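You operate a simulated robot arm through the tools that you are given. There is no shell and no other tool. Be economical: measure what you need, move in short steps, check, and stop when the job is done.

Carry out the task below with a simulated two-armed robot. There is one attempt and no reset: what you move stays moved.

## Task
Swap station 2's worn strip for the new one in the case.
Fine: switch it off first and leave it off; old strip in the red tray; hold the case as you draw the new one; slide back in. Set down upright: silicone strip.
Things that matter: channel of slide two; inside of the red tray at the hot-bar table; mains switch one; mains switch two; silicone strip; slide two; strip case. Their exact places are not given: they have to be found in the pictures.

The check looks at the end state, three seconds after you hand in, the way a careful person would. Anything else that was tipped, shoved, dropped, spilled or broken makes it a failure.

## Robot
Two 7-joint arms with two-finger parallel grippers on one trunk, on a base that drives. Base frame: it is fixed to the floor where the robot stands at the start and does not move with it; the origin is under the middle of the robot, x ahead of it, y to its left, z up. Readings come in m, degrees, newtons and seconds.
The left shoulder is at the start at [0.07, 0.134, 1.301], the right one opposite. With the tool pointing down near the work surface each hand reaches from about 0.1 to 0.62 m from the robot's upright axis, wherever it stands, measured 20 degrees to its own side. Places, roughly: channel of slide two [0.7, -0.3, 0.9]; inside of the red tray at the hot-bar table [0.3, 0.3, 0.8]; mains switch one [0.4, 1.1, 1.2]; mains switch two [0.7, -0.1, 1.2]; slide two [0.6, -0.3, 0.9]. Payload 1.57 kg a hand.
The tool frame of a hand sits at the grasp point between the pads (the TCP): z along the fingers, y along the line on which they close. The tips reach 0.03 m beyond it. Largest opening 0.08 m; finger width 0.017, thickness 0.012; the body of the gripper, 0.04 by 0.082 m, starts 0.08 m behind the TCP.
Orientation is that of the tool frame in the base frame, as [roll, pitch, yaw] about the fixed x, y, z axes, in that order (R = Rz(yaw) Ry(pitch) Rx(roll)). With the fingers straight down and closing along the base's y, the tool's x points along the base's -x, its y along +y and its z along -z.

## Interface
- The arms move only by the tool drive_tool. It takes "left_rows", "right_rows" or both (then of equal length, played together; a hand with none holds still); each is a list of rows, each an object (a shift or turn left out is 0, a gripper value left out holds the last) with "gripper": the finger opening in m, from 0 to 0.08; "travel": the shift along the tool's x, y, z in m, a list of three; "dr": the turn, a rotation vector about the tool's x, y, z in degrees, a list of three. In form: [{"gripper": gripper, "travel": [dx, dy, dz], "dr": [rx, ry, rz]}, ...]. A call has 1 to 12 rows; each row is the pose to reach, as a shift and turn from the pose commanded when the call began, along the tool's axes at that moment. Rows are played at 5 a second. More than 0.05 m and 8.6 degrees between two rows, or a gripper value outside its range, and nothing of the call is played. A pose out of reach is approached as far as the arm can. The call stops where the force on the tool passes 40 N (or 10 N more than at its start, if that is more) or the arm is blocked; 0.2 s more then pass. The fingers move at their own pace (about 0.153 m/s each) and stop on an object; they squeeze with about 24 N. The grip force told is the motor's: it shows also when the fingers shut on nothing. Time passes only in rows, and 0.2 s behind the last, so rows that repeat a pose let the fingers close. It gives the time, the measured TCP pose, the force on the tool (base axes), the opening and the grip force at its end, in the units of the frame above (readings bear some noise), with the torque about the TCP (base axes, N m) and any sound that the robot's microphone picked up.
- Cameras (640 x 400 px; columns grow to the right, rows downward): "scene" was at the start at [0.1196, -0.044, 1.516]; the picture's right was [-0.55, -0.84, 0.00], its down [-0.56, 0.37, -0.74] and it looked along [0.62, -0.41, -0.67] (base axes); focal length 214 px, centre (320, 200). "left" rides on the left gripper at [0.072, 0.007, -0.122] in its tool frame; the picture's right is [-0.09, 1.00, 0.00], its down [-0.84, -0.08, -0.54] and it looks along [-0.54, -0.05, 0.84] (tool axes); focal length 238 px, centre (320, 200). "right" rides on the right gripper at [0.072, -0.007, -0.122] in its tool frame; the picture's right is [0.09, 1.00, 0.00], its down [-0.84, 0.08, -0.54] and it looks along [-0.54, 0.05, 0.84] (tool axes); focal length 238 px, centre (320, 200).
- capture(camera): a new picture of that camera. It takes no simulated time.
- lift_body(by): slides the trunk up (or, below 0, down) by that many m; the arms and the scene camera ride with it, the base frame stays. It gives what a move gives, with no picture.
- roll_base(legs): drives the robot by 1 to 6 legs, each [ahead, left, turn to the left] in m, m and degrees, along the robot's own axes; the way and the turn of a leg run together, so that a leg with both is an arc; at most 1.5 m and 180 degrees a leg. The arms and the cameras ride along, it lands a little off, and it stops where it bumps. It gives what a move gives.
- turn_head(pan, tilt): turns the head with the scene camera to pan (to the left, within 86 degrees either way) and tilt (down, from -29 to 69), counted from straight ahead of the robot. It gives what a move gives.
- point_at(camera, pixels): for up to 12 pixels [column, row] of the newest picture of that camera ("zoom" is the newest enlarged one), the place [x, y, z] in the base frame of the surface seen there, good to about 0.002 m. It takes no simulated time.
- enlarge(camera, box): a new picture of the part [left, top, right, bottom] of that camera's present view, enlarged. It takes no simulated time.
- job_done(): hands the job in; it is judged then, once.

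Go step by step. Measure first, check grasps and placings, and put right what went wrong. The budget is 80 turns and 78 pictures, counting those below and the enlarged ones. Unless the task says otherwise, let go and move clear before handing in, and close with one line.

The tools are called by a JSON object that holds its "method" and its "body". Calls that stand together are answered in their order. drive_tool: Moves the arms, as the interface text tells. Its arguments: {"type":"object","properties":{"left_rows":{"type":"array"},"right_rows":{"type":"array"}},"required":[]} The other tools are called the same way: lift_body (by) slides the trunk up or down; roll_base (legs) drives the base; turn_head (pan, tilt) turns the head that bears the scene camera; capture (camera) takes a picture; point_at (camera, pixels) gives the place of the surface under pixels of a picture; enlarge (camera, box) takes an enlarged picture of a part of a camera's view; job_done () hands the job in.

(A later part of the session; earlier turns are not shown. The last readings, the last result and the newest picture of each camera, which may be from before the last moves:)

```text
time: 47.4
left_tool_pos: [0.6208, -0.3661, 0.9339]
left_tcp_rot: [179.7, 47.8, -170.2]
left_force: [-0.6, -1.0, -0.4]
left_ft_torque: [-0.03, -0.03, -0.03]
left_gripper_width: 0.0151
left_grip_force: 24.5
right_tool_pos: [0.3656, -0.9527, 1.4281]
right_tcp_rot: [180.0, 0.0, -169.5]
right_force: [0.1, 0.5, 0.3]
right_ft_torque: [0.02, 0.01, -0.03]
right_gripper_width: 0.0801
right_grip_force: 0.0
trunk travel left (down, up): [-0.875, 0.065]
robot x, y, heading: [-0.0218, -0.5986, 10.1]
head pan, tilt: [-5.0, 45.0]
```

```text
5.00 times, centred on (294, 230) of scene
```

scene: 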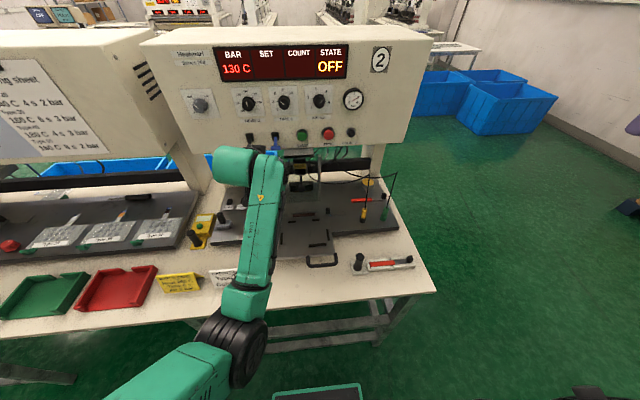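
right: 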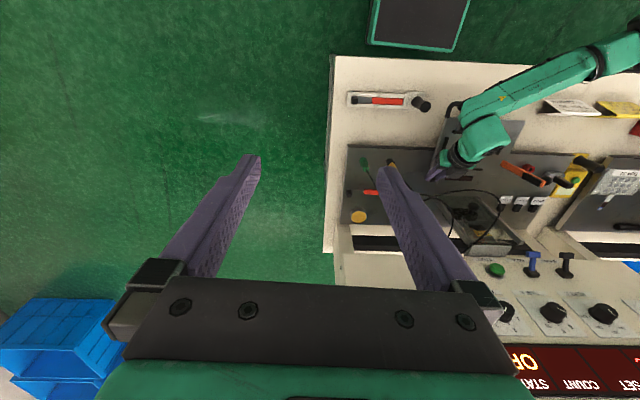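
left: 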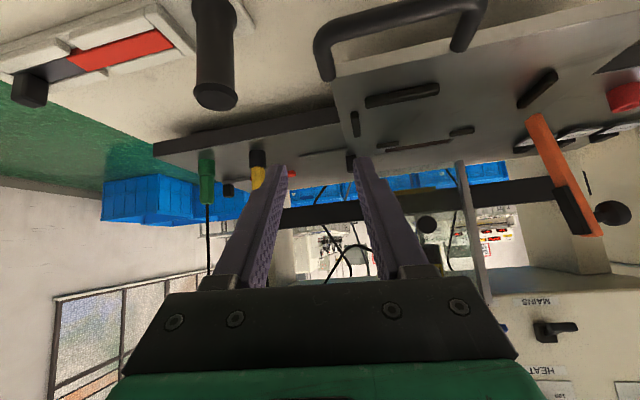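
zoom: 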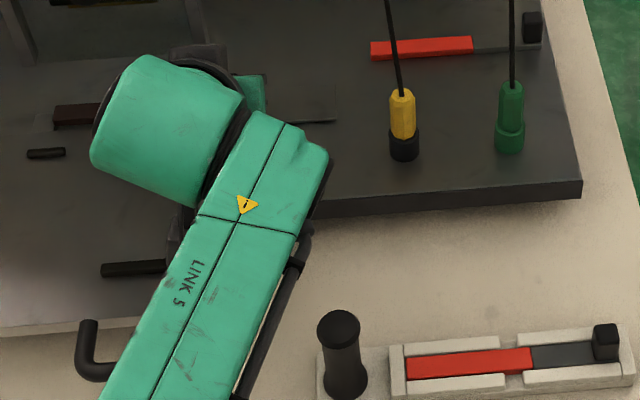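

The strip lifted freely with no force (grip 0.0151). I'll lift 3 cm more, back the base off 30 cm, and raise the hand for the drive to the tray.

{"method": "drive_tool", "body": {"left_rows": [{"gripper": 0, "travel": [-0.0111, 0, -0.0101]}, {"gripper": 0, "travel": [-0.0222, 0, -0.0202]}]}}

{"method": "roll_base", "body": {"legs": [[-0.3, 0, 0]]}}

{"method": "drive_tool", "body": {"left_rows": [{"gripper": 0, "travel": [-0.0222, 0, -0.0202]}, {"gripper": 0, "travel": [-0.0444, 0, -0.0404]}]}}

{"method": "roll_base", "body": {"legs": [[0, 0.58, 0]]}}

{"method": "capture", "body": {"camera": "scene"}}

```text
time: 48.0
left_tool_pos: [0.6196, -0.3652, 0.9621]
left_tcp_rot: [179.8, 47.6, -170.2]
left_force: [0.8, -0.5, -0.6]
left_ft_torque: [0.0, -0.02, 0.01]
left_gripper_width: 0.015
left_grip_force: 23.5
right_tool_pos: [0.3653, -0.9522, 1.4277]
right_tcp_rot: [-180.0, 0.1, -169.5]
right_force: [-0.4, 0.1, 0.3]
right_ft_torque: [0.02, -0.02, 0.01]
right_gripper_width: 0.08
right_grip_force: 0.2
trunk travel left (down, up): [-0.875, 0.065]
robot x, y, heading: [-0.0299, -0.5994, 10.4]
head pan, tilt: [-5.0, 45.0]
```

```text
time: 50.1
left_tool_pos: [0.324, -0.4242, 0.9608]
left_tcp_rot: [179.8, 47.6, -170.7]
left_force: [1.0, -0.3, 0.3]
left_ft_torque: [-0.01, 0.01, 0.01]
left_gripper_width: 0.0149
left_grip_force: 23.8
right_tool_pos: [0.0651, -1.0087, 1.428]
right_tcp_rot: [-179.9, -0.2, -170.0]
right_force: [0.8, -0.1, -1.0]
right_ft_torque: [0.0, 0.04, -0.03]
right_gripper_width: 0.0801
right_grip_force: 0.2
trunk travel left (down, up): [-0.875, 0.065]
robot x, y, heading: [-0.3207, -0.651, 10.4]
head pan, tilt: [-5.0, 45.0]
```

```text
time: 50.7
left_tool_pos: [0.3227, -0.4231, 1.0228]
left_tcp_rot: [179.8, 47.7, -170.6]
left_force: [-0.9, -1.1, -0.9]
left_ft_torque: [-0.01, -0.02, 0.01]
left_gripper_width: 0.0149
left_grip_force: 23.8
right_tool_pos: [0.0644, -1.0088, 1.4275]
right_tcp_rot: [-179.9, 0.1, -170.0]
right_force: [1.0, -0.2, -0.4]
right_ft_torque: [0.02, 0.02, 0.0]
right_gripper_width: 0.0801
right_grip_force: 0.1
trunk travel left (down, up): [-0.875, 0.065]
robot x, y, heading: [-0.3228, -0.6518, 9.9]
head pan, tilt: [-5.0, 45.0]
```

```text
time: 53.9
left_tool_pos: [0.2304, 0.1295, 1.0241]
left_tcp_rot: [179.7, 47.7, -171.7]
left_force: [0.6, 0.7, -0.6]
left_ft_torque: [0.0, 0.01, 0.05]
left_gripper_width: 0.015
left_grip_force: 23.6
right_tool_pos: [-0.0379, -0.4533, 1.4273]
right_tcp_rot: [179.9, 0.0, -170.8]
right_force: [0.6, 0.3, -0.2]
right_ft_torque: [0.02, 0.01, 0.02]
right_gripper_width: 0.0798
right_grip_force: 0.1
trunk travel left (down, up): [-0.875, 0.065]
robot x, y, heading: [-0.4169, -0.0878, 9.0]
head pan, tilt: [-5.0, 45.0]
```

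```text
15 pictures are left
```

scene: 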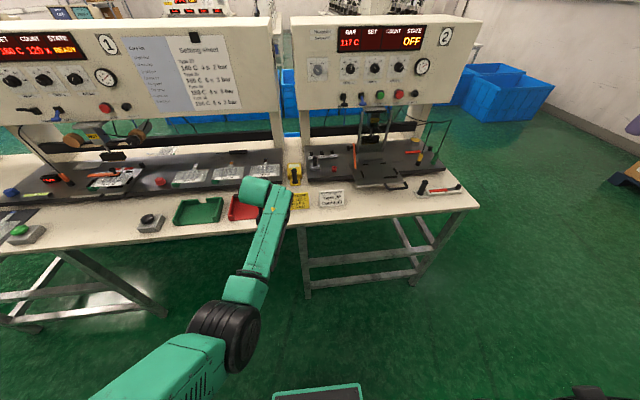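

The hand with the strip is just in front of the red tray (scene 245,205). I'll look through the left camera and measure the tray.

{"method": "capture", "body": {"camera": "left"}}

```text
14 pictures are left
```

left: 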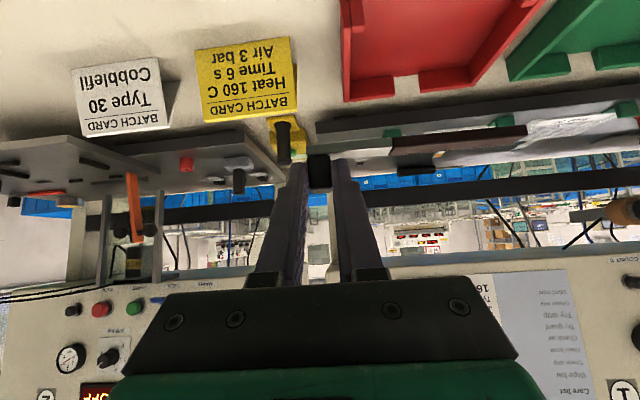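

The strip is held straight (tab 318,170; pad 390–525). I'll measure the tray's inside corners.

{"method": "point_at", "body": {"camera": "left", "pixels": [[362, 72], [470, 60], [358, 15], [515, 12], [430, 40], [352, 50], [345, 20], [405, 76], [320, 158], [400, 143], [515, 130], [495, 40]]}}

```text
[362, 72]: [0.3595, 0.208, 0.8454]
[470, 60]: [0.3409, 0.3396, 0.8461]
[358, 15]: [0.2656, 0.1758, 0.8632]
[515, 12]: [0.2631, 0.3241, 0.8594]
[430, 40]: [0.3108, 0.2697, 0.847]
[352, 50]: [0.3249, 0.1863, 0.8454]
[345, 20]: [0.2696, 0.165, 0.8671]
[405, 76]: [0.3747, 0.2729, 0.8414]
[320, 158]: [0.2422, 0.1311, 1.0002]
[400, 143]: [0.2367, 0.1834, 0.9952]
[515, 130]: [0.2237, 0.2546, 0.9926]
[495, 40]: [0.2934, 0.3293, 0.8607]
```

The tray interior is centred at about (0.303,0.262) and about 14.5 × 10 cm, so the strip (13.8 cm) must lie diagonally. I'll drive left and turn the base 29° right so the strip hangs diagonally over the tray.

{"method": "roll_base", "body": {"legs": [[0.076, 0.415, 0], [0, 0, -29]]}}

{"method": "capture", "body": {"camera": "left"}}

{"method": "point_at", "body": {"camera": "left", "pixels": [[320, 158], [318, 170], [400, 143], [515, 130], [522, 128]]}}

```text
time: 58.0
left_tool_pos: [0.2663, 0.1962, 1.024]
left_tcp_rot: [179.9, 47.7, 158.5]
left_force: [0.1, -0.2, -0.3]
left_ft_torque: [-0.01, 0.0, -0.01]
left_gripper_width: 0.0148
left_grip_force: 23.8
right_tool_pos: [-0.2576, -0.1731, 1.4274]
right_tcp_rot: [-180.0, 0.0, 159.2]
right_force: [0.4, -0.4, 0.2]
right_ft_torque: [0.0, 0.05, 0.0]
right_gripper_width: 0.0801
right_grip_force: 0.0
trunk travel left (down, up): [-0.875, 0.065]
robot x, y, heading: [-0.4038, 0.3339, -21.1]
head pan, tilt: [-5.0, 45.0]
```

```text
13 pictures are left
```

left: 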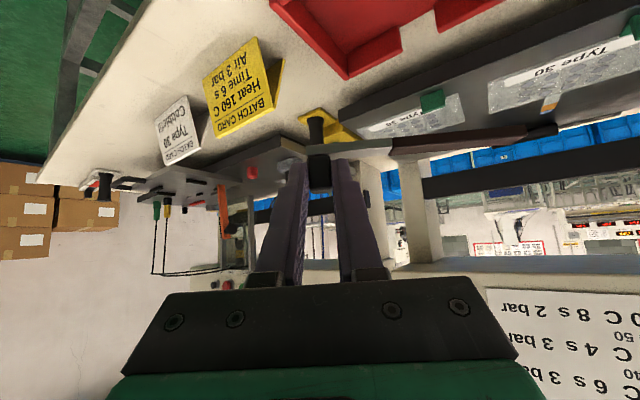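

```text
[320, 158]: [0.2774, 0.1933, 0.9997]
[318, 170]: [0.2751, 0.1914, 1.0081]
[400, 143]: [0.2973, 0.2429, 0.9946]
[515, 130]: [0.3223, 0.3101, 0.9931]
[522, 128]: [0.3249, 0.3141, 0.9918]
```

The strip is centred at about (0.306,0.250), so I need 1 cm left along it, 7 mm back, and 12.8 cm down to just above the tray floor.

{"method": "drive_tool", "body": {"left_rows": [{"gripper": 0, "travel": [0.022, 0.0101, 0.011]}, {"gripper": 0, "travel": [0.05, 0.0101, 0.037]}, {"gripper": 0, "travel": [0.075, 0.0101, 0.059]}, {"gripper": 0, "travel": [0.0915, 0.0101, 0.0735]}, {"gripper": 0, "travel": [0.0915, 0.0101, 0.0735]}]}}

{"method": "capture", "body": {"camera": "left"}}

{"method": "point_at", "body": {"camera": "left", "pixels": [[320, 158], [400, 143], [515, 130], [400, 100], [400, 60], [335, 100], [450, 118]]}}

```text
time: 59.2
left_tool_pos: [0.2617, 0.2064, 0.9068]
left_tcp_rot: [179.8, 47.7, 158.5]
left_force: [-0.4, -0.2, 0.4]
left_ft_torque: [-0.01, 0.0, 0.02]
left_gripper_width: 0.0149
left_grip_force: 23.7
right_tool_pos: [-0.2572, -0.1743, 1.4279]
right_tcp_rot: [180.0, -0.1, 159.2]
right_force: [-0.2, -0.3, 0.0]
right_ft_torque: [-0.03, -0.04, 0.04]
right_gripper_width: 0.08
right_grip_force: 0.1
trunk travel left (down, up): [-0.875, 0.065]
robot x, y, heading: [-0.4047, 0.3315, -20.9]
head pan, tilt: [-5.0, 45.0]
```

```text
12 pictures are left
```

left: 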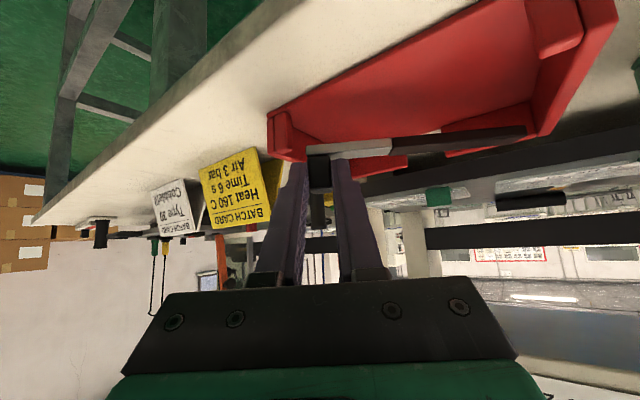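

```text
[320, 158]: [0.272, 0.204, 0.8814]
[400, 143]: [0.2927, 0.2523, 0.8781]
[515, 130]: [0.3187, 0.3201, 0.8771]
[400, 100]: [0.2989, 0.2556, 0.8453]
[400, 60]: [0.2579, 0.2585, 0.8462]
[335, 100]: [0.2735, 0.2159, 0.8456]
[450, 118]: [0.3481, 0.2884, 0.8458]
```

The strip hovers within the tray outline (far end 526,130, about 1 cm from the left wall). I'll go 4 mm forward and 1 cm down, release, and back straight off.

{"method": "drive_tool", "body": {"left_rows": [{"gripper": 0, "travel": [0.0047, 0, 0.0097]}, {"gripper": 0, "travel": [0.0047, 0, 0.0097]}, {"gripper": 0.035, "travel": [0.0047, 0, 0.0097]}, {"gripper": 0.035, "travel": [0.0047, 0, 0.0097]}, {"gripper": 0.035, "travel": [-0.02, 0, -0.013]}, {"gripper": 0.035, "travel": [-0.045, 0, -0.045]}, {"gripper": 0.035, "travel": [-0.06, 0, -0.09]}]}}

{"method": "enlarge", "body": {"camera": "left", "box": [230, 0, 610, 238]}}

```text
time: 60.8
left_tool_pos: [0.2366, 0.2215, 1.015]
left_tcp_rot: [179.6, 47.9, 158.4]
left_force: [-0.2, 1.0, 0.2]
left_ft_torque: [-0.01, -0.02, 0.01]
left_gripper_width: 0.0349
left_grip_force: 0.0
right_tool_pos: [-0.2585, -0.1742, 1.4285]
right_tcp_rot: [180.0, 0.1, 159.3]
right_force: [0.4, 0.1, 0.1]
right_ft_torque: [-0.03, -0.02, 0.0]
right_gripper_width: 0.0799
right_grip_force: 0.1
trunk travel left (down, up): [-0.875, 0.065]
robot x, y, heading: [-0.4095, 0.3315, -20.8]
head pan, tilt: [-5.0, 45.0]
```

```text
1.68 times, centred on (420, 119) of left
```

zoom: 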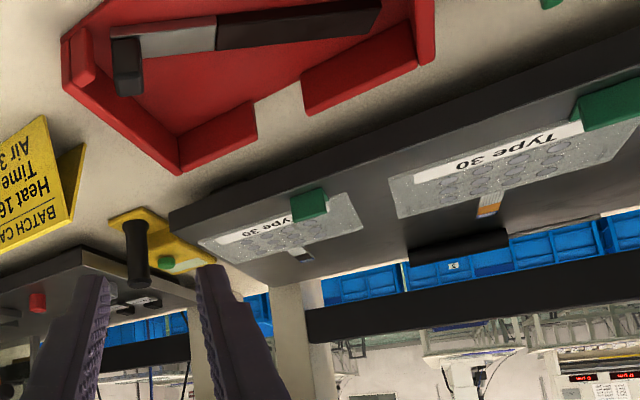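

The worn strip lies inside the red tray. Next I'll bring the left arm upright and set the right arm to a tilted forward pose, then drive in front of the case.

{"method": "drive_tool", "body": {"left_rows": [{"gripper": 0.06, "travel": [-0.02, 0, -0.025], "dr": [0, 4, 0]}, {"travel": [-0.035, 0, -0.05], "dr": [0, 8, 0]}, {"travel": [-0.045, 0, -0.07], "dr": [0, 12, 0]}, {"travel": [-0.05, 0, -0.09], "dr": [0, 16, 0]}, {"travel": [-0.05, 0, -0.11], "dr": [0, 20, 0]}, {"travel": [-0.05, 0, -0.13], "dr": [0, 24, 0]}, {"travel": [-0.05, 0, -0.145], "dr": [0, 28, 0]}, {"travel": [-0.05, 0, -0.155], "dr": [0, 32, 0]}, {"travel": [-0.05, 0, -0.165], "dr": [0, 36, 0]}, {"travel": [-0.044, 0, -0.17], "dr": [0, 40, 0]}, {"travel": [-0.044, 0, -0.1745], "dr": [0, 44, 0]}, {"travel": [-0.044, 0, -0.1745], "dr": [0, 47.9, 0]}], "right_rows": [{"gripper": 0.045, "travel": [-0.015, 0.0266, 0.0317], "dr": [0, -3.9, 0]}, {"travel": [-0.03, 0.0532, 0.0633], "dr": [0, -7.8, 0]}, {"travel": [-0.045, 0.0798, 0.095], "dr": [0, -11.8, 0]}, {"travel": [-0.06, 0.1063, 0.1267], "dr": [0, -15.7, 0]}, {"travel": [-0.075, 0.133, 0.158], "dr": [0, -19.6, 0]}, {"travel": [-0.09, 0.1595, 0.19], "dr": [0, -23.5, 0]}, {"travel": [-0.105, 0.186, 0.2217], "dr": [0, -27.4, 0]}, {"travel": [-0.12, 0.2127, 0.2533], "dr": [0, -31.3, 0]}, {"travel": [-0.135, 0.239, 0.285], "dr": [0, -35.3, 0]}, {"travel": [-0.15, 0.266, 0.3167], "dr": [0, -39.2, 0]}, {"travel": [-0.165, 0.2925, 0.348], "dr": [0, -43.1, 0]}, {"travel": [-0.18, 0.319, 0.38], "dr": [0, -47, 0]}]}}

{"method": "roll_base", "body": {"legs": [[0, 0, 31.3], [0, -1.02, 0]]}}

```text
time: 63.4
left_tool_pos: [0.174, 0.2453, 1.1558]
left_tcp_rot: [-180.0, -0.2, 158.7]
left_force: [0.4, -0.4, 0.2]
left_ft_torque: [-0.02, 0.02, 0.01]
left_gripper_width: 0.0601
left_grip_force: 0.1
left hand out of reach, approached as far as the arm can: row 9, 10, 11, 12
right_tool_pos: [0.0218, 0.0641, 1.0461]
right_tcp_rot: [-179.9, 47.0, 159.3]
right_force: [0.9, 0.8, 1.0]
right_ft_torque: [0.01, -0.02, 0.0]
right_gripper_width: 0.0448
right_grip_force: 0.0
right hand out of reach, approached as far as the arm can: row 8
trunk travel left (down, up): [-0.875, 0.065]
robot x, y, heading: [-0.4092, 0.3332, -20.8]
head pan, tilt: [-5.0, 45.0]
```

```text
time: 70.1
left_tool_pos: [0.3202, -0.4315, 1.1574]
left_tcp_rot: [179.8, -0.1, -169.2]
left_force: [0.1, 0.6, -0.7]
left_ft_torque: [0.0, -0.02, 0.0]
left_gripper_width: 0.0599
left_grip_force: 0.0
right_tool_pos: [0.2903, -0.6671, 1.0475]
right_tcp_rot: [180.0, 47.0, -168.7]
right_force: [0.5, -0.2, -0.1]
right_ft_torque: [0.0, 0.03, 0.02]
right_gripper_width: 0.0449
right_grip_force: 0.0
trunk travel left (down, up): [-0.875, 0.065]
robot x, y, heading: [-0.2179, -0.6722, 10.8]
head pan, tilt: [-5.0, 45.0]
```

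Both arms are in good postures. I'll drive forward 12 cm and look at the case with the right camera.

{"method": "roll_base", "body": {"legs": [[0.12, 0, 0]]}}

{"method": "capture", "body": {"camera": "right"}}

```text
time: 71.4
left_tool_pos: [0.4339, -0.4077, 1.1588]
left_tcp_rot: [179.9, 0.0, -169.0]
left_force: [0.8, -0.5, 0.1]
left_ft_torque: [0.0, -0.02, -0.01]
left_gripper_width: 0.0598
left_grip_force: 0.0
right_tool_pos: [0.4032, -0.6421, 1.0489]
right_tcp_rot: [-179.9, 47.1, -168.6]
right_force: [0.3, 0.0, -0.2]
right_ft_torque: [-0.02, 0.01, 0.01]
right_gripper_width: 0.0449
right_grip_force: 0.0
trunk travel left (down, up): [-0.875, 0.065]
robot x, y, heading: [-0.1002, -0.6448, 11.4]
head pan, tilt: [-5.0, 45.0]
```

```text
10 pictures are left
```

right: 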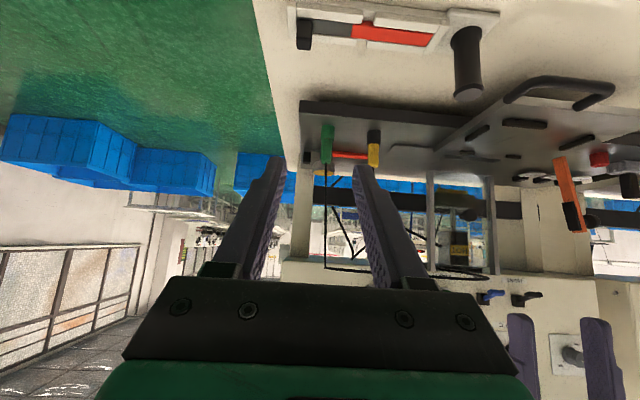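

{"method": "point_at", "body": {"camera": "right", "pixels": [[305, 30], [304, 44], [298, 35], [311, 35], [335, 30], [390, 35], [430, 40], [466, 60], [467, 90], [468, 35], [375, 25], [305, 20]]}}

```text
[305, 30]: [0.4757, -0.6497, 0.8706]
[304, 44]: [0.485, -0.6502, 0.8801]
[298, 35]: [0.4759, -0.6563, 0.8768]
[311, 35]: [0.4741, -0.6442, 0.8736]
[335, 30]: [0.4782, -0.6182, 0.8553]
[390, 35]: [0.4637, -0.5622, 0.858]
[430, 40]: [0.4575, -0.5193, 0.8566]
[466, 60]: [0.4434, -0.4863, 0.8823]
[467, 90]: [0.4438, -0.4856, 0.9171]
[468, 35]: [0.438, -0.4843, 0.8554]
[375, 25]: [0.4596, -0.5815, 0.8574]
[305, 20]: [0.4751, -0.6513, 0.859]
```

The tab is centred at (0.482,-0.649) with its top at 0.879, and the knob at (0.4505,-0.4765) with its top at 0.917. I'll take the knob with the left hand first, then bring the right fingers around the tab.

{"method": "drive_tool", "body": {"left_rows": [{"gripper": 0.06, "travel": [-0.001, -0.035, 0.02]}, {"travel": [-0.0032, -0.0707, 0.05]}, {"travel": [-0.0032, -0.0707, 0.095]}, {"travel": [-0.0032, -0.0707, 0.14]}, {"travel": [-0.0032, -0.0707, 0.185]}, {"travel": [-0.0032, -0.0707, 0.225]}, {"travel": [-0.0032, -0.0707, 0.257]}, {"gripper": 0.06, "travel": [-0.0032, -0.0707, 0.257]}], "right_rows": [{"gripper": 0.045, "travel": [0, -0.01, 0.01]}, {"travel": [0.0, -0.0224, 0.03]}, {"travel": [0.005, -0.0224, 0.07]}, {"travel": [0.02, -0.0224, 0.1]}, {"travel": [0.04, -0.0224, 0.118]}, {"travel": [0.055, -0.0224, 0.131]}, {"travel": [0.0708, -0.0224, 0.146]}, {"gripper": 0.045, "travel": [0.0708, -0.0224, 0.146]}]}}

{"method": "capture", "body": {"camera": "right"}}

{"method": "enlarge", "body": {"camera": "left", "box": [220, 80, 420, 205]}}

{"method": "point_at", "body": {"camera": "right", "pixels": [[320, 150], [310, 150], [330, 150], [320, 165], [285, 165], [358, 165]]}}

```text
time: 73.2
left_tool_pos: [0.4358, -0.4741, 0.9136]
left_tcp_rot: [-178.8, 0.4, -171.1]
left_force: [0.5, 0.4, 0.6]
left_ft_torque: [0.01, 0.0, 0.0]
left_gripper_width: 0.0601
left_grip_force: 0.1
left hand out of reach, approached as far as the arm can: row 6, 7, 8
right_tool_pos: [0.4387, -0.7087, 0.9882]
right_tcp_rot: [-180.0, 46.9, -168.6]
right_force: [0.2, 0.4, 0.0]
right_ft_torque: [-0.03, -0.01, 0.0]
right_gripper_width: 0.0451
right_grip_force: 0.0
right hand out of reach, approached as far as the arm can: row 3, 4, 5, 6, 7, 8
trunk travel left (down, up): [-0.875, 0.065]
robot x, y, heading: [-0.0993, -0.6451, 11.2]
head pan, tilt: [-5.0, 45.0]
```

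```text
9 pictures are left
```

right: 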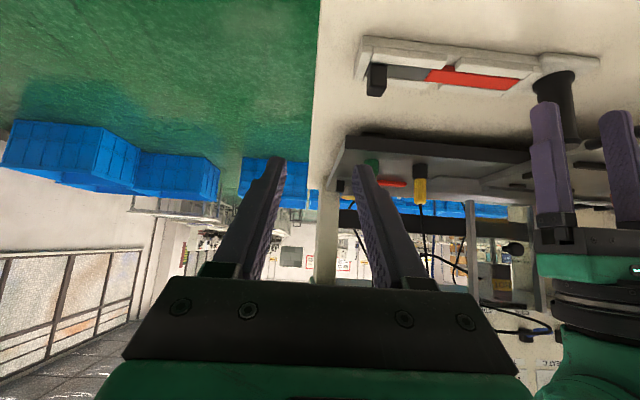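

```text
3.20 times, centred on (320, 142) of left
```

zoom: 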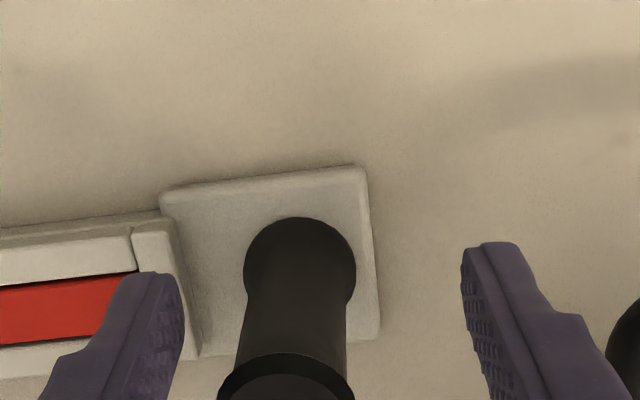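

```text
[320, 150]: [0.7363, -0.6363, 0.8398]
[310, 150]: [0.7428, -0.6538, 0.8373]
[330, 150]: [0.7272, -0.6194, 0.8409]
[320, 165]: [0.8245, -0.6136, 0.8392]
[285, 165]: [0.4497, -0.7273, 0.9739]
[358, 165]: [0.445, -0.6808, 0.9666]
```

Both arms are at the edge of their ranges here: left too far for vertical, right too folded. I'll lift the left, back the base 12 cm, and use a tilted pose for both hands.

{"method": "drive_tool", "body": {"left_rows": [{"gripper": 0.06, "travel": [0, 0, -0.04]}, {"gripper": 0.06, "travel": [0, 0, -0.08]}]}}

{"method": "roll_base", "body": {"legs": [[-0.12, 0, 0]]}}

{"method": "drive_tool", "body": {"left_rows": [{"gripper": 0.06, "travel": [-0.0095, 0, 0.002], "dr": [0, -7.5, 0]}, {"travel": [-0.019, 0, 0.004], "dr": [0, -15, 0]}, {"travel": [-0.0285, 0, 0.006], "dr": [0, -22.5, 0]}, {"travel": [-0.038, 0, 0.008], "dr": [0, -30, 0]}, {"travel": [-0.0475, 0, 0.011], "dr": [0, -37.5, 0]}, {"travel": [-0.0573, 0, 0.014], "dr": [0, -45, 0]}, {"travel": [-0.0573, 0, 0.014], "dr": [0, -45, 0]}], "right_rows": [{"gripper": 0.045, "travel": [-0.0166, 0, 0.0026]}, {"travel": [-0.0331, 0, 0.0053]}, {"travel": [-0.0497, 0, 0.0079]}, {"travel": [-0.0662, 0, 0.0105]}, {"travel": [-0.0828, 0, 0.0132]}, {"travel": [-0.0993, 0, 0.0158]}, {"travel": [-0.0993, 0, 0.0158]}]}}

```text
time: 73.8
left_tool_pos: [0.4365, -0.4708, 0.9908]
left_tcp_rot: [179.9, -0.2, -169.0]
left_force: [-0.7, -0.4, -0.4]
left_ft_torque: [0.03, 0.01, -0.01]
left_gripper_width: 0.0603
left_grip_force: 0.0
right_tool_pos: [0.438, -0.7068, 0.9887]
right_tcp_rot: [180.0, 46.9, -168.5]
right_force: [-0.5, 0.0, -0.2]
right_ft_torque: [0.01, -0.04, -0.03]
right_gripper_width: 0.0451
right_grip_force: 0.1
trunk travel left (down, up): [-0.875, 0.065]
robot x, y, heading: [-0.1004, -0.6418, 11.4]
head pan, tilt: [-5.0, 45.0]
```

```text
time: 75.0
left_tool_pos: [0.3177, -0.4942, 0.9896]
left_tcp_rot: [180.0, -0.2, -169.0]
left_force: [1.0, 0.4, -0.3]
left_ft_torque: [0.01, 0.05, 0.01]
left_gripper_width: 0.0598
left_grip_force: 0.1
right_tool_pos: [0.3208, -0.7322, 0.9881]
right_tcp_rot: [180.0, 46.9, -168.5]
right_force: [0.8, -0.5, 0.8]
right_ft_torque: [-0.02, -0.02, 0.03]
right_gripper_width: 0.0453
right_grip_force: 0.1
trunk travel left (down, up): [-0.875, 0.065]
robot x, y, heading: [-0.22, -0.6695, 11.4]
head pan, tilt: [-5.0, 45.0]
```

```text
time: 76.6
left_tool_pos: [0.3816, -0.4689, 0.9911]
left_tcp_rot: [178.6, 46.4, -169.1]
left_force: [0.3, 0.0, 0.1]
left_ft_torque: [0.01, 0.02, -0.01]
left_gripper_width: 0.06
left_grip_force: 0.0
right_tool_pos: [0.3975, -0.7167, 1.0523]
right_tcp_rot: [179.9, 47.0, -168.5]
right_force: [-0.4, -0.2, 0.1]
right_ft_torque: [0.01, 0.01, -0.01]
right_gripper_width: 0.0452
right_grip_force: 0.0
trunk travel left (down, up): [-0.875, 0.065]
robot x, y, heading: [-0.222, -0.6688, 11.7]
head pan, tilt: [-5.0, 45.0]
```

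Both arms now respond exactly as commanded. I'll move the left around the knob and the right around the tab, then check one picture before closing.

{"method": "drive_tool", "body": {"left_rows": [{"gripper": 0.06, "travel": [0, -0.0206, 0]}, {"travel": [0.0, -0.0206, 0.03]}, {"travel": [0.004, -0.0206, 0.06]}, {"travel": [0.012, -0.0206, 0.08]}, {"travel": [0.0232, -0.0206, 0.096]}, {"travel": [0.0232, -0.0206, 0.096]}], "right_rows": [{"gripper": 0.045, "travel": [0.0, 0.025, 0.03]}, {"travel": [0.01, 0.0495, 0.06]}, {"travel": [0.02, 0.0495, 0.1]}, {"travel": [0.04, 0.0495, 0.135]}, {"travel": [0.0608, 0.0495, 0.1649]}, {"travel": [0.0608, 0.0495, 0.1649]}]}}

{"method": "capture", "body": {"camera": "right"}}

{"method": "point_at", "body": {"camera": "right", "pixels": [[320, 150], [312, 160], [325, 165], [335, 160], [286, 165], [357, 165], [300, 150], [345, 150]]}}

```text
time: 78.0
left_tool_pos: [0.4345, -0.5005, 0.9118]
left_tcp_rot: [-179.2, 46.3, -168.6]
left_force: [-0.5, -0.6, 0.1]
left_ft_torque: [-0.02, 0.01, 0.01]
left_gripper_width: 0.0599
left_grip_force: 0.0
left hand out of reach, approached as far as the arm can: row 5
right_tool_pos: [0.3938, -0.7299, 1.0209]
right_tcp_rot: [180.0, 47.0, -168.5]
right_force: [-0.1, -0.6, -0.1]
right_ft_torque: [-0.02, 0.04, -0.02]
right_gripper_width: 0.0449
right_grip_force: 0.0
right hand out of reach, approached as far as the arm can: row 1, 2, 3, 4, 5, 6
trunk travel left (down, up): [-0.875, 0.065]
robot x, y, heading: [-0.2209, -0.6659, 11.4]
head pan, tilt: [-5.0, 45.0]
```

```text
7 pictures are left
```

right: 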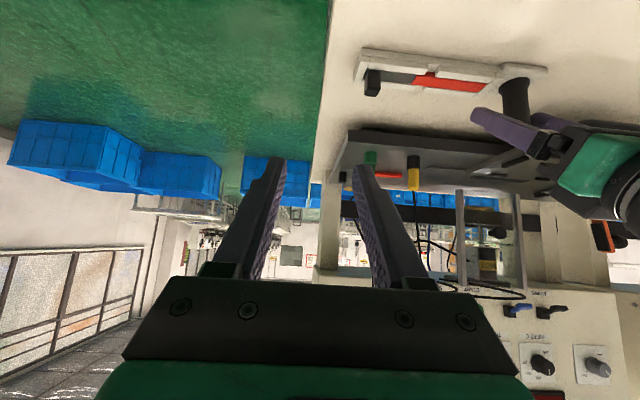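

```text
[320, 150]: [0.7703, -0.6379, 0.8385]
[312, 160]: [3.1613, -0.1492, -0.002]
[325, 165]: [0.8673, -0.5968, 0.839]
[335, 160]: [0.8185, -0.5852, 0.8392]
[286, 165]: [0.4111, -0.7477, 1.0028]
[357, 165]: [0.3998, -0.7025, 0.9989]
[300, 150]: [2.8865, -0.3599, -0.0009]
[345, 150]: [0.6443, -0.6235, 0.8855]
```

The right arm is at a joint limit for moving inward in this low posture. I'll raise it into the forward-extended posture that worked for the left (tilt 57°, z≈1.2), and re-centre the left on the knob later.

{"method": "drive_tool", "body": {"right_rows": [{"travel": [-0.032, 0, -0.0187], "dr": [0, -2, 0]}, {"travel": [-0.064, 0, -0.0374], "dr": [0, -4, 0]}, {"travel": [-0.096, 0.015, -0.0562], "dr": [0, -6, 0]}, {"travel": [-0.128, 0.03, -0.0749], "dr": [0, -8, 0]}, {"travel": [-0.159, 0.045, -0.0936], "dr": [0, -10, 0]}, {"travel": [-0.159, 0.06, -0.0936], "dr": [0, -10, 0]}, {"travel": [-0.159, 0.075, -0.0936], "dr": [0, -10, 0]}]}}

```text
time: 79.6
left_tool_pos: [0.4349, -0.5004, 0.9101]
left_tcp_rot: [-179.2, 46.0, -168.7]
left_force: [-0.2, -0.4, 0.3]
left_ft_torque: [0.02, -0.03, 0.03]
left_gripper_width: 0.0603
left_grip_force: 0.1
right_tool_pos: [0.4174, -0.6468, 1.1949]
right_tcp_rot: [180.0, 56.9, -168.4]
right_force: [0.0, -0.1, 0.2]
right_ft_torque: [0.05, 0.02, -0.02]
right_gripper_width: 0.0451
right_grip_force: 0.0
trunk travel left (down, up): [-0.875, 0.065]
robot x, y, heading: [-0.2181, -0.6654, 11.5]
head pan, tilt: [-5.0, 45.0]
```

The right hand reached it cleanly. Now I'll lower it toward the tab, easing the tilt back to 47°.

{"method": "drive_tool", "body": {"right_rows": [{"travel": [0.031, -0.0025, 0.026], "dr": [0, 1.7, 0]}, {"travel": [0.062, -0.005, 0.052], "dr": [0, 3.3, 0]}, {"travel": [0.0925, -0.0075, 0.078], "dr": [0, 5, 0]}, {"travel": [0.123, -0.01, 0.104], "dr": [0, 6.7, 0]}, {"travel": [0.154, -0.0125, 0.13], "dr": [0, 8.3, 0]}, {"travel": [0.185, -0.015, 0.156], "dr": [0, 10, 0]}, {"travel": [0.185, -0.015, 0.156], "dr": [0, 10, 0]}]}}

```text
time: 81.2
left_tool_pos: [0.4343, -0.4993, 0.9108]
left_tcp_rot: [-179.2, 46.1, -168.8]
left_force: [-0.3, 0.3, 0.3]
left_ft_torque: [0.0, 0.01, -0.01]
left_gripper_width: 0.06
left_grip_force: 0.1
right_tool_pos: [0.3977, -0.7172, 1.0322]
right_tcp_rot: [179.9, 46.8, -168.5]
right_force: [0.5, -1.1, 0.6]
right_ft_torque: [0.0, 0.01, -0.02]
right_gripper_width: 0.045
right_grip_force: 0.1
right hand out of reach, approached as far as the arm can: row 2, 3, 4, 5, 6, 7
trunk travel left (down, up): [-0.875, 0.065]
robot x, y, heading: [-0.2228, -0.6712, 11.5]
head pan, tilt: [-5.0, 45.0]
```

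The right arm runs into a wrist-flex limit when low, because the forearm comes down too steeply. I'll raise both hands and then lower the trunk 20 cm so the forearms come in flatter.

{"method": "drive_tool", "body": {"left_rows": [{"gripper": 0.06, "travel": [-0.03, 0, -0.0287]}, {"travel": [-0.06, 0, -0.0575]}, {"travel": [-0.09, 0.005, -0.0862]}, {"travel": [-0.12, 0.01, -0.115]}, {"travel": [-0.15, 0.016, -0.1437]}, {"travel": [-0.181, 0.022, -0.1725]}], "right_rows": [{"gripper": 0.045, "travel": [-0.025, 0, -0.023]}, {"travel": [-0.05, 0, -0.046]}, {"travel": [-0.075, 0.012, -0.068]}, {"travel": [-0.1, 0.025, -0.091]}, {"travel": [-0.125, 0.035, -0.114]}, {"travel": [-0.146, 0.05, -0.136]}]}}

{"method": "lift_body", "body": {"by": -0.2}}

```text
time: 82.6
left_tool_pos: [0.4278, -0.4729, 1.141]
left_tcp_rot: [180.0, 44.9, -169.0]
left_force: [0.2, 0.8, 1.2]
left_ft_torque: [0.01, 0.01, 0.0]
left_gripper_width: 0.0599
left_grip_force: 0.1
right_tool_pos: [0.382, -0.6681, 1.2335]
right_tcp_rot: [-179.9, 47.0, -168.3]
right_force: [0.3, -0.3, 0.5]
right_ft_torque: [0.0, 0.01, 0.01]
right_gripper_width: 0.0448
right_grip_force: 0.1
trunk travel left (down, up): [-0.875, 0.065]
robot x, y, heading: [-0.2219, -0.6669, 11.6]
head pan, tilt: [-5.0, 45.0]
```

```text
time: 84.8
left_tool_pos: [0.4284, -0.4734, 0.9405]
left_tcp_rot: [179.9, 44.8, -169.1]
left_force: [-0.1, -0.4, 1.0]
left_ft_torque: [0.02, 0.04, -0.02]
left_gripper_width: 0.0602
left_grip_force: 0.1
right_tool_pos: [0.3823, -0.6679, 1.0332]
right_tcp_rot: [179.9, 47.1, -168.5]
right_force: [-0.3, 0.3, -0.9]
right_ft_torque: [-0.03, -0.03, 0.02]
right_gripper_width: 0.0448
right_grip_force: 0.0
trunk travel left (down, up): [-0.675, 0.265]
robot x, y, heading: [-0.2171, -0.6671, 11.6]
head pan, tilt: [-5.0, 45.0]
```

Trunk down, hands level with the case. I'll move both into their grasp positions again, the right still 8 mm high.

{"method": "drive_tool", "body": {"left_rows": [{"gripper": 0.06, "travel": [0, -0.0073, 0.006]}, {"travel": [0.006, -0.0073, 0.015]}, {"travel": [0.0169, -0.0073, 0.029]}, {"travel": [0.0169, -0.0073, 0.029]}, {"travel": [0.0169, -0.0073, 0.029]}, {"travel": [0.0169, -0.0073, 0.029]}], "right_rows": [{"gripper": 0.045, "travel": [0.0, -0.001, 0.035]}, {"travel": [0.0, -0.001, 0.07]}, {"travel": [0.015, -0.001, 0.1]}, {"travel": [0.03, -0.001, 0.13]}, {"travel": [0.0431, -0.001, 0.1556]}, {"travel": [0.0431, -0.001, 0.1556]}]}}

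```text
time: 86.2
left_tool_pos: [0.4368, -0.4787, 0.9073]
left_tcp_rot: [179.7, 44.8, -169.1]
left_force: [0.8, 0.2, -0.1]
left_ft_torque: [-0.03, -0.02, 0.01]
left_gripper_width: 0.06
left_grip_force: 0.0
right_tool_pos: [0.4394, -0.6831, 0.911]
right_tcp_rot: [179.9, 47.0, -168.5]
right_force: [-0.5, -0.8, 0.6]
right_ft_torque: [0.02, -0.01, 0.01]
right_gripper_width: 0.0447
right_grip_force: 0.1
right hand out of reach, approached as far as the arm can: row 3, 4, 5, 6
trunk travel left (down, up): [-0.675, 0.265]
robot x, y, heading: [-0.2208, -0.6734, 11.0]
head pan, tilt: [-5.0, 45.0]
```

Lowering the trunk helped a lot; the right is only about 3 cm short now. I'll repeat with another 15 cm of trunk travel.

{"method": "drive_tool", "body": {"left_rows": [{"gripper": 0.06, "travel": [-0.026, 0, -0.0267]}, {"travel": [-0.053, 0, -0.0533]}, {"travel": [-0.079, 0, -0.08]}, {"travel": [-0.1064, 0, -0.1072]}], "right_rows": [{"gripper": 0.045, "travel": [-0.025, 0, -0.0235]}, {"travel": [-0.05, 0, -0.047]}, {"travel": [-0.08, 0, -0.07]}, {"travel": [-0.1097, 0.02, -0.1023]}]}}

{"method": "lift_body", "body": {"by": -0.15}}

```text
time: 87.2
left_tool_pos: [0.4379, -0.4783, 1.0618]
left_tcp_rot: [179.8, 44.8, -169.1]
left_force: [-0.9, -0.1, 0.5]
left_ft_torque: [-0.03, 0.01, 0.01]
left_gripper_width: 0.0601
left_grip_force: 0.0
right_tool_pos: [0.4334, -0.661, 1.0623]
right_tcp_rot: [-179.9, 47.0, -168.4]
right_force: [0.0, 0.7, 0.0]
right_ft_torque: [-0.01, 0.02, 0.01]
right_gripper_width: 0.0451
right_grip_force: 0.1
trunk travel left (down, up): [-0.675, 0.265]
robot x, y, heading: [-0.2232, -0.6698, 11.5]
head pan, tilt: [-5.0, 45.0]
```

```text
time: 88.9
left_tool_pos: [0.4384, -0.4789, 0.9106]
left_tcp_rot: [179.9, 44.7, -169.1]
left_force: [0.0, -0.4, -0.2]
left_ft_torque: [0.05, 0.03, -0.01]
left_gripper_width: 0.06
left_grip_force: 0.1
right_tool_pos: [0.4349, -0.6633, 0.9103]
right_tcp_rot: [179.9, 47.0, -168.5]
right_force: [0.0, 0.1, 0.1]
right_ft_torque: [-0.01, 0.01, 0.0]
right_gripper_width: 0.0449
right_grip_force: 0.0
trunk travel left (down, up): [-0.525, 0.415]
robot x, y, heading: [-0.2186, -0.6667, 11.5]
head pan, tilt: [-5.0, 45.0]
```

Both hands are where they should be. I'll close the left on the knob and advance the right to the tab, then check with one picture.

{"method": "drive_tool", "body": {"left_rows": [{"gripper": 0.0}, {"gripper": 0.0}, {"gripper": 0.0}], "right_rows": [{"gripper": 0.045, "travel": [-0.0218, 0.0046, 0.0234]}, {"travel": [-0.011, 0.0046, 0.0335]}, {"travel": [-0.011, 0.0046, 0.0335]}]}}

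{"method": "capture", "body": {"camera": "right"}}

{"method": "point_at", "body": {"camera": "right", "pixels": [[320, 155], [310, 155], [315, 165], [325, 165], [335, 160], [285, 168], [358, 168], [345, 155]]}}

```text
time: 89.7
left_tool_pos: [0.4384, -0.479, 0.9119]
left_tcp_rot: [179.8, 45.0, -169.1]
left_force: [2.5, 0.1, 6.1]
left_ft_torque: [0.05, -0.2, 0.09]
left_gripper_width: 0.0265
left_grip_force: 24.2
right_tool_pos: [0.4563, -0.6622, 0.8965]
right_tcp_rot: [179.9, 47.1, -168.4]
right_force: [-0.4, 0.3, 0.3]
right_ft_torque: [-0.03, 0.01, 0.04]
right_gripper_width: 0.0452
right_grip_force: 0.1
right hand out of reach, approached as far as the arm can: row 1, 2, 3
trunk travel left (down, up): [-0.525, 0.415]
robot x, y, heading: [-0.2248, -0.6649, 11.6]
head pan, tilt: [-5.0, 45.0]
```

```text
6 pictures are left
```

right: 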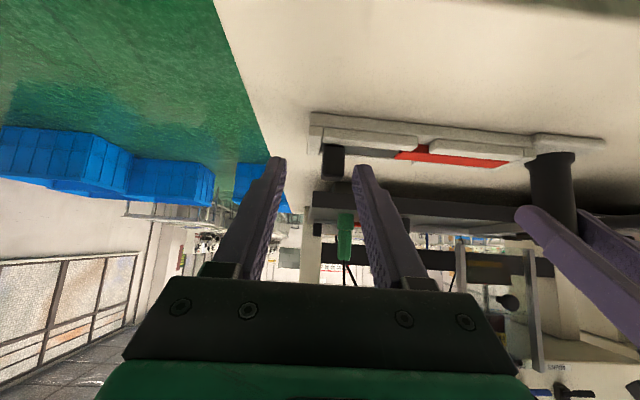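

```text
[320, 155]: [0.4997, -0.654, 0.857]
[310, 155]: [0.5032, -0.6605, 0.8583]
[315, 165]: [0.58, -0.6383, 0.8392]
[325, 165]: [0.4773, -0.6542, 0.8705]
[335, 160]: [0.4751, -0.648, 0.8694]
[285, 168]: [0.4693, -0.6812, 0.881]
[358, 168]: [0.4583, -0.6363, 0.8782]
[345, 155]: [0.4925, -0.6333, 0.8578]
```

The left grips the knob (0.0265 m), while the right is about 14 mm short and 6 mm right of the tab (tab front at 0.476,-0.6505). I'll open the left briefly and make up the rest with a tiny base move.

{"method": "drive_tool", "body": {"left_rows": [{"gripper": 0.06}, {"gripper": 0.06}]}}

{"method": "roll_base", "body": {"legs": [[0.014, 0.006, 0]]}}

```text
time: 90.3
left_tool_pos: [0.4391, -0.4795, 0.9111]
left_tcp_rot: [179.8, 44.9, -169.0]
left_force: [0.6, -0.7, -0.1]
left_ft_torque: [0.04, 0.0, 0.0]
left_gripper_width: 0.0598
left_grip_force: 0.1
right_tool_pos: [0.4575, -0.6625, 0.8964]
right_tcp_rot: [179.9, 47.1, -168.5]
right_force: [0.3, -0.1, 0.6]
right_ft_torque: [0.0, 0.02, 0.02]
right_gripper_width: 0.0451
right_grip_force: 0.0
trunk travel left (down, up): [-0.525, 0.415]
robot x, y, heading: [-0.2205, -0.6633, 11.8]
head pan, tilt: [-5.0, 45.0]
```

```text
time: 91.1
left_tool_pos: [0.4508, -0.4708, 0.9116]
left_tcp_rot: [179.8, 44.8, -169.0]
left_force: [-0.1, 0.0, 0.5]
left_ft_torque: [0.01, -0.04, -0.04]
left_gripper_width: 0.0599
left_grip_force: 0.0
right_tool_pos: [0.4685, -0.6534, 0.8962]
right_tcp_rot: [179.9, 47.1, -168.4]
right_force: [-0.1, 0.4, -0.2]
right_ft_torque: [0.02, 0.03, 0.01]
right_gripper_width: 0.0447
right_grip_force: 0.0
trunk travel left (down, up): [-0.525, 0.415]
robot x, y, heading: [-0.209, -0.6575, 11.3]
head pan, tilt: [-5.0, 45.0]
```

The right hand is now right on target (0.4685,-0.6534). I'll re-centre and close the left on the knob, lower the right 7 mm and close on the tab.

{"method": "drive_tool", "body": {"left_rows": [{"gripper": 0.06, "travel": [0.0085, -0.006, -0.0085]}, {"gripper": 0.0, "travel": [0.0085, -0.006, -0.0085]}, {"gripper": 0.0, "travel": [0.0085, -0.006, -0.0085]}, {"gripper": 0.0, "travel": [0.0085, -0.006, -0.0085]}, {"gripper": 0.0, "travel": [0.0085, -0.006, -0.0085]}, {"gripper": 0.0, "travel": [0.0085, -0.006, -0.0085]}], "right_rows": [{"gripper": 0.045, "travel": [0, 0, 0]}, {"gripper": 0.045, "travel": [0.0051, 0, 0.0048]}, {"gripper": 0.045, "travel": [0.0051, 0, 0.0048]}, {"gripper": 0, "travel": [0.0051, 0, 0.0048]}, {"gripper": 0, "travel": [0.0051, 0, 0.0048]}, {"gripper": 0, "travel": [0.0051, 0, 0.0048]}]}}

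```text
time: 92.5
left_tool_pos: [0.4419, -0.4792, 0.9107]
left_tcp_rot: [180.0, 44.9, -169.1]
left_force: [1.0, -5.3, 1.9]
left_ft_torque: [0.08, -0.04, -0.04]
left_gripper_width: 0.0264
left_grip_force: 23.5
right_tool_pos: [0.4702, -0.6532, 0.8895]
right_tcp_rot: [179.8, 47.0, -168.5]
right_force: [-0.2, 5.3, 0.4]
right_ft_torque: [0.16, 0.0, 0.05]
right_gripper_width: 0.0149
right_grip_force: 24.3
trunk travel left (down, up): [-0.525, 0.415]
robot x, y, heading: [-0.21, -0.6569, 11.4]
head pan, tilt: [-5.0, 45.0]
```

Both grips hold (knob 0.0264, tab 0.0149). I'll draw the strip 3 cm to the right, checking forces.

{"method": "drive_tool", "body": {"right_rows": [{"gripper": 0, "travel": [0, -0.006, 0]}, {"gripper": 0, "travel": [0, -0.012, 0]}, {"gripper": 0, "travel": [0, -0.018, 0]}, {"gripper": 0, "travel": [0, -0.024, 0]}, {"gripper": 0, "travel": [0, -0.03, 0]}]}}

```text
time: 93.3
left_tool_pos: [0.4411, -0.4841, 0.9115]
left_tcp_rot: [-179.7, 45.0, -169.6]
left_force: [-1.5, -3.1, 3.6]
left_ft_torque: [0.04, 0.15, -0.03]
left_gripper_width: 0.0266
left_grip_force: 24.7
right_tool_pos: [0.4697, -0.6599, 0.8924]
right_tcp_rot: [179.0, 47.6, -168.0]
right_force: [0.9, 3.4, -0.1]
right_ft_torque: [0.21, -0.04, -0.13]
right_gripper_width: 0.0154
right_grip_force: 23.5
trunk travel left (down, up): [-0.525, 0.415]
robot x, y, heading: [-0.2111, -0.6608, 11.3]
head pan, tilt: [-5.0, 45.0]
stopped in row 3 (right hand): the force on the tool passed its limit (the readings are from after the stop); the commanded pose is now the measured one
```

Drawing sideways drags the case (the tab end is closed), just as with the worn strip. Holding the case, I'll lift the strip straight up instead.

{"method": "drive_tool", "body": {"right_rows": [{"gripper": 0, "travel": [0, 0.004, 0]}, {"gripper": 0, "travel": [-0.0037, 0.004, -0.0034]}, {"gripper": 0, "travel": [-0.0074, 0.004, -0.0067]}, {"gripper": 0, "travel": [-0.011, 0.004, -0.0101]}, {"gripper": 0, "travel": [-0.0185, 0.004, -0.017]}, {"gripper": 0, "travel": [-0.026, 0.004, -0.024]}, {"gripper": 0, "travel": [-0.037, 0.004, -0.034]}]}}

{"method": "capture", "body": {"camera": "right"}}

```text
time: 94.9
left_tool_pos: [0.4413, -0.4844, 0.9116]
left_tcp_rot: [-179.7, 44.9, -169.6]
left_force: [0.8, -1.0, 5.0]
left_ft_torque: [0.07, -0.11, -0.02]
left_gripper_width: 0.0265
left_grip_force: 24.2
right_tool_pos: [0.4694, -0.6602, 0.9434]
right_tcp_rot: [179.1, 47.5, -168.0]
right_force: [0.0, -0.2, 0.2]
right_ft_torque: [-0.05, -0.02, -0.01]
right_gripper_width: 0.0149
right_grip_force: 24.1
trunk travel left (down, up): [-0.525, 0.415]
robot x, y, heading: [-0.2095, -0.6576, 11.4]
head pan, tilt: [-5.0, 45.0]
```

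```text
5 pictures are left
```

right: 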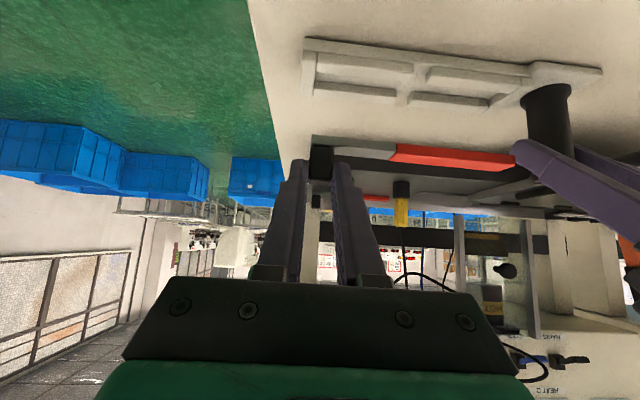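

The new strip is in hand (red pad 395–515) and the case stayed on the table. I'll measure the strip, then raise the right, slide the case back 5 mm, and release and raise the left.

{"method": "point_at", "body": {"camera": "right", "pixels": [[320, 155], [318, 170], [360, 153], [395, 155], [450, 160], [508, 164], [440, 150], [400, 62], [345, 68], [550, 120], [330, 165], [312, 165]]}}

{"method": "drive_tool", "body": {"left_rows": [{"gripper": 0}, {"gripper": 0}, {"gripper": 0}, {"gripper": 0, "travel": [0, 0.0025, 0]}, {"gripper": 0, "travel": [0, 0.005, 0]}, {"gripper": 0.06, "travel": [0, 0.005, 0]}, {"gripper": 0.06, "travel": [0, 0.005, 0]}, {"gripper": 0.06, "travel": [-0.025, 0.005, -0.025]}, {"gripper": 0.06, "travel": [-0.055, 0.005, -0.055]}], "right_rows": [{"gripper": 0, "travel": [-0.0185, -0.005, -0.017]}, {"gripper": 0, "travel": [-0.037, -0.01, -0.034]}, {"gripper": 0, "travel": [-0.0555, -0.015, -0.051]}, {"gripper": 0, "travel": [-0.0555, -0.015, -0.051]}, {"gripper": 0, "travel": [-0.0555, -0.015, -0.051]}, {"gripper": 0, "travel": [-0.0555, -0.015, -0.051]}, {"gripper": 0, "travel": [-0.0555, -0.015, -0.051]}, {"gripper": 0, "travel": [-0.0555, -0.015, -0.051]}, {"gripper": 0, "travel": [-0.0555, -0.015, -0.051]}]}}

```text
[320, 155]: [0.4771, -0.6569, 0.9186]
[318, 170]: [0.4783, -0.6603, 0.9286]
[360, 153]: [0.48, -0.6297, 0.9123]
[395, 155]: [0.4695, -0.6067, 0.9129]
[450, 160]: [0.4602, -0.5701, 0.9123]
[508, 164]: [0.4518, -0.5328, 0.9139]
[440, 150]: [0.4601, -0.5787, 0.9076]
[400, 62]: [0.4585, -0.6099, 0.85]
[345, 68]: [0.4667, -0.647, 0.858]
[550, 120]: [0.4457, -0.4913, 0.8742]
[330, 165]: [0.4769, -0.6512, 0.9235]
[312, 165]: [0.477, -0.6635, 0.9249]
```

```text
time: 96.9
left_tool_pos: [0.4383, -0.4763, 0.9869]
left_tcp_rot: [-179.6, 44.9, -169.5]
left_force: [0.2, 0.2, 0.7]
left_ft_torque: [0.04, -0.02, 0.04]
left_gripper_width: 0.0601
left_grip_force: 0.1
right_tool_pos: [0.4698, -0.6806, 1.0072]
right_tcp_rot: [179.2, 47.5, -168.0]
right_force: [-0.9, 0.4, -0.8]
right_ft_torque: [-0.03, 0.0, -0.03]
right_gripper_width: 0.0151
right_grip_force: 24.3
right hand out of reach, approached as far as the arm can: row 2, 3, 4, 5, 6, 7, 8, 9
trunk travel left (down, up): [-0.525, 0.415]
robot x, y, heading: [-0.2056, -0.6602, 11.2]
head pan, tilt: [-5.0, 45.0]
```

The strip is held firmly and the case is back in its place. I'll fold the left arm back to a vertical pose out of the way, then shift the base left so the right arm lines up with the channel.

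{"method": "drive_tool", "body": {"left_rows": [{"travel": [-0.01, 0.01, -0.035], "dr": [0, 5, 0]}, {"travel": [0.0, 0.03, -0.065], "dr": [0, 11, 0]}, {"travel": [0.01, 0.05, -0.095], "dr": [0, 17, 0]}, {"travel": [0.02, 0.075, -0.125], "dr": [0, 23, 0]}, {"travel": [0.035, 0.1, -0.155], "dr": [0, 29, 0]}, {"travel": [0.05, 0.125, -0.185], "dr": [0, 35, 0]}, {"travel": [0.06, 0.14, -0.215], "dr": [0, 40, 0]}, {"travel": [0.071, 0.15, -0.24], "dr": [0, 45, 0]}]}}

{"method": "roll_base", "body": {"legs": [[0, 0.267, -0.7]]}}

```text
time: 98.7
left_tool_pos: [0.1852, -0.3714, 1.0847]
left_tcp_rot: [-180.0, -0.1, -169.7]
left_force: [0.0, 0.5, 0.5]
left_ft_torque: [0.01, 0.03, -0.03]
left_gripper_width: 0.0604
left_grip_force: 0.1
left hand out of reach, approached as far as the arm can: row 7, 8
right_tool_pos: [0.4712, -0.6812, 1.0039]
right_tcp_rot: [178.9, 47.4, -168.1]
right_force: [0.6, -1.7, -0.2]
right_ft_torque: [0.0, -0.01, -0.01]
right_gripper_width: 0.0147
right_grip_force: 24.1
trunk travel left (down, up): [-0.525, 0.415]
robot x, y, heading: [-0.2099, -0.6598, 11.7]
head pan, tilt: [-5.0, 45.0]
```

```text
time: 100.6
left_tool_pos: [0.1327, -0.1079, 1.0854]
left_tcp_rot: [-179.9, 0.0, -169.9]
left_force: [0.1, -0.1, 0.6]
left_ft_torque: [-0.04, 0.03, -0.01]
left_gripper_width: 0.0599
left_grip_force: 0.1
right_tool_pos: [0.4175, -0.4185, 1.0054]
right_tcp_rot: [179.1, 47.5, -168.1]
right_force: [0.3, 0.7, 0.1]
right_ft_torque: [-0.02, 0.01, -0.02]
right_gripper_width: 0.015
right_grip_force: 24.0
trunk travel left (down, up): [-0.525, 0.415]
robot x, y, heading: [-0.2627, -0.395, 11.4]
head pan, tilt: [-5.0, 45.0]
```

The strip is in line with the channel. I'll lower it 5 cm to stay under the leads, square the roll, and drive forward 16 cm with a 1° yaw correction.

{"method": "drive_tool", "body": {"right_rows": [{"gripper": 0, "travel": [0.0184, 0, 0.017], "dr": [0.9, 0, 0]}, {"gripper": 0, "travel": [0.0369, 0, 0.0338], "dr": [0.9, 0, 0]}, {"gripper": 0, "travel": [0.0369, 0, 0.0338], "dr": [0.9, 0, 0]}]}}

{"method": "roll_base", "body": {"legs": [[0.16, 0.022, -1.0]]}}

{"method": "capture", "body": {"camera": "right"}}

```text
time: 101.4
left_tool_pos: [0.1328, -0.1072, 1.0855]
left_tcp_rot: [-179.9, 0.0, -169.8]
left_force: [0.1, -0.4, 0.4]
left_ft_torque: [-0.01, 0.0, 0.01]
left_gripper_width: 0.0601
left_grip_force: 0.0
right_tool_pos: [0.4151, -0.4199, 0.9558]
right_tcp_rot: [-180.0, 47.5, -168.3]
right_force: [-0.3, -0.8, -0.4]
right_ft_torque: [-0.04, -0.01, 0.0]
right_gripper_width: 0.015
right_grip_force: 23.9
trunk travel left (down, up): [-0.525, 0.415]
robot x, y, heading: [-0.2622, -0.3971, 11.1]
head pan, tilt: [-5.0, 45.0]
```

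```text
time: 102.8
left_tool_pos: [0.2892, -0.0621, 1.0857]
left_tcp_rot: [-179.8, 0.0, -170.8]
left_force: [0.6, 0.3, -0.1]
left_ft_torque: [0.0, 0.05, 0.02]
left_gripper_width: 0.0597
left_grip_force: 0.0
right_tool_pos: [0.5673, -0.3794, 0.9552]
right_tcp_rot: [179.9, 47.5, -169.1]
right_force: [-0.2, -0.1, -0.1]
right_ft_torque: [-0.01, 0.0, -0.02]
right_gripper_width: 0.0147
right_grip_force: 24.1
trunk travel left (down, up): [-0.525, 0.415]
robot x, y, heading: [-0.1087, -0.3433, 10.4]
head pan, tilt: [-5.0, 45.0]
```

```text
4 pictures are left
```

right: 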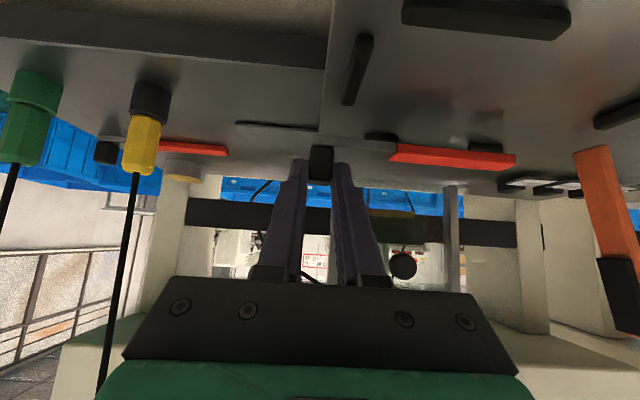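

I'll measure the slide's corner, the trough wall, and the channel stops relative to the held strip.

{"method": "point_at", "body": {"camera": "right", "pixels": [[322, 125], [326, 100], [322, 138], [245, 124], [300, 129], [376, 135], [490, 145], [320, 155], [395, 152], [450, 156], [508, 161], [340, 146]]}}

```text
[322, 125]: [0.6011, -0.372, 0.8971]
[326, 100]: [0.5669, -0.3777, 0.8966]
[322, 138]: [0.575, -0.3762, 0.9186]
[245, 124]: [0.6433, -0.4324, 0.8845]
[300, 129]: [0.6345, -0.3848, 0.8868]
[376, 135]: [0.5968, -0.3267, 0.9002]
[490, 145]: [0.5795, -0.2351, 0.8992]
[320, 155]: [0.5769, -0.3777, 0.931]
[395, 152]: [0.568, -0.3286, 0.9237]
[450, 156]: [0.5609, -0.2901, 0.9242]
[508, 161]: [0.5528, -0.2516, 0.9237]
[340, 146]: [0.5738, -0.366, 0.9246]
```

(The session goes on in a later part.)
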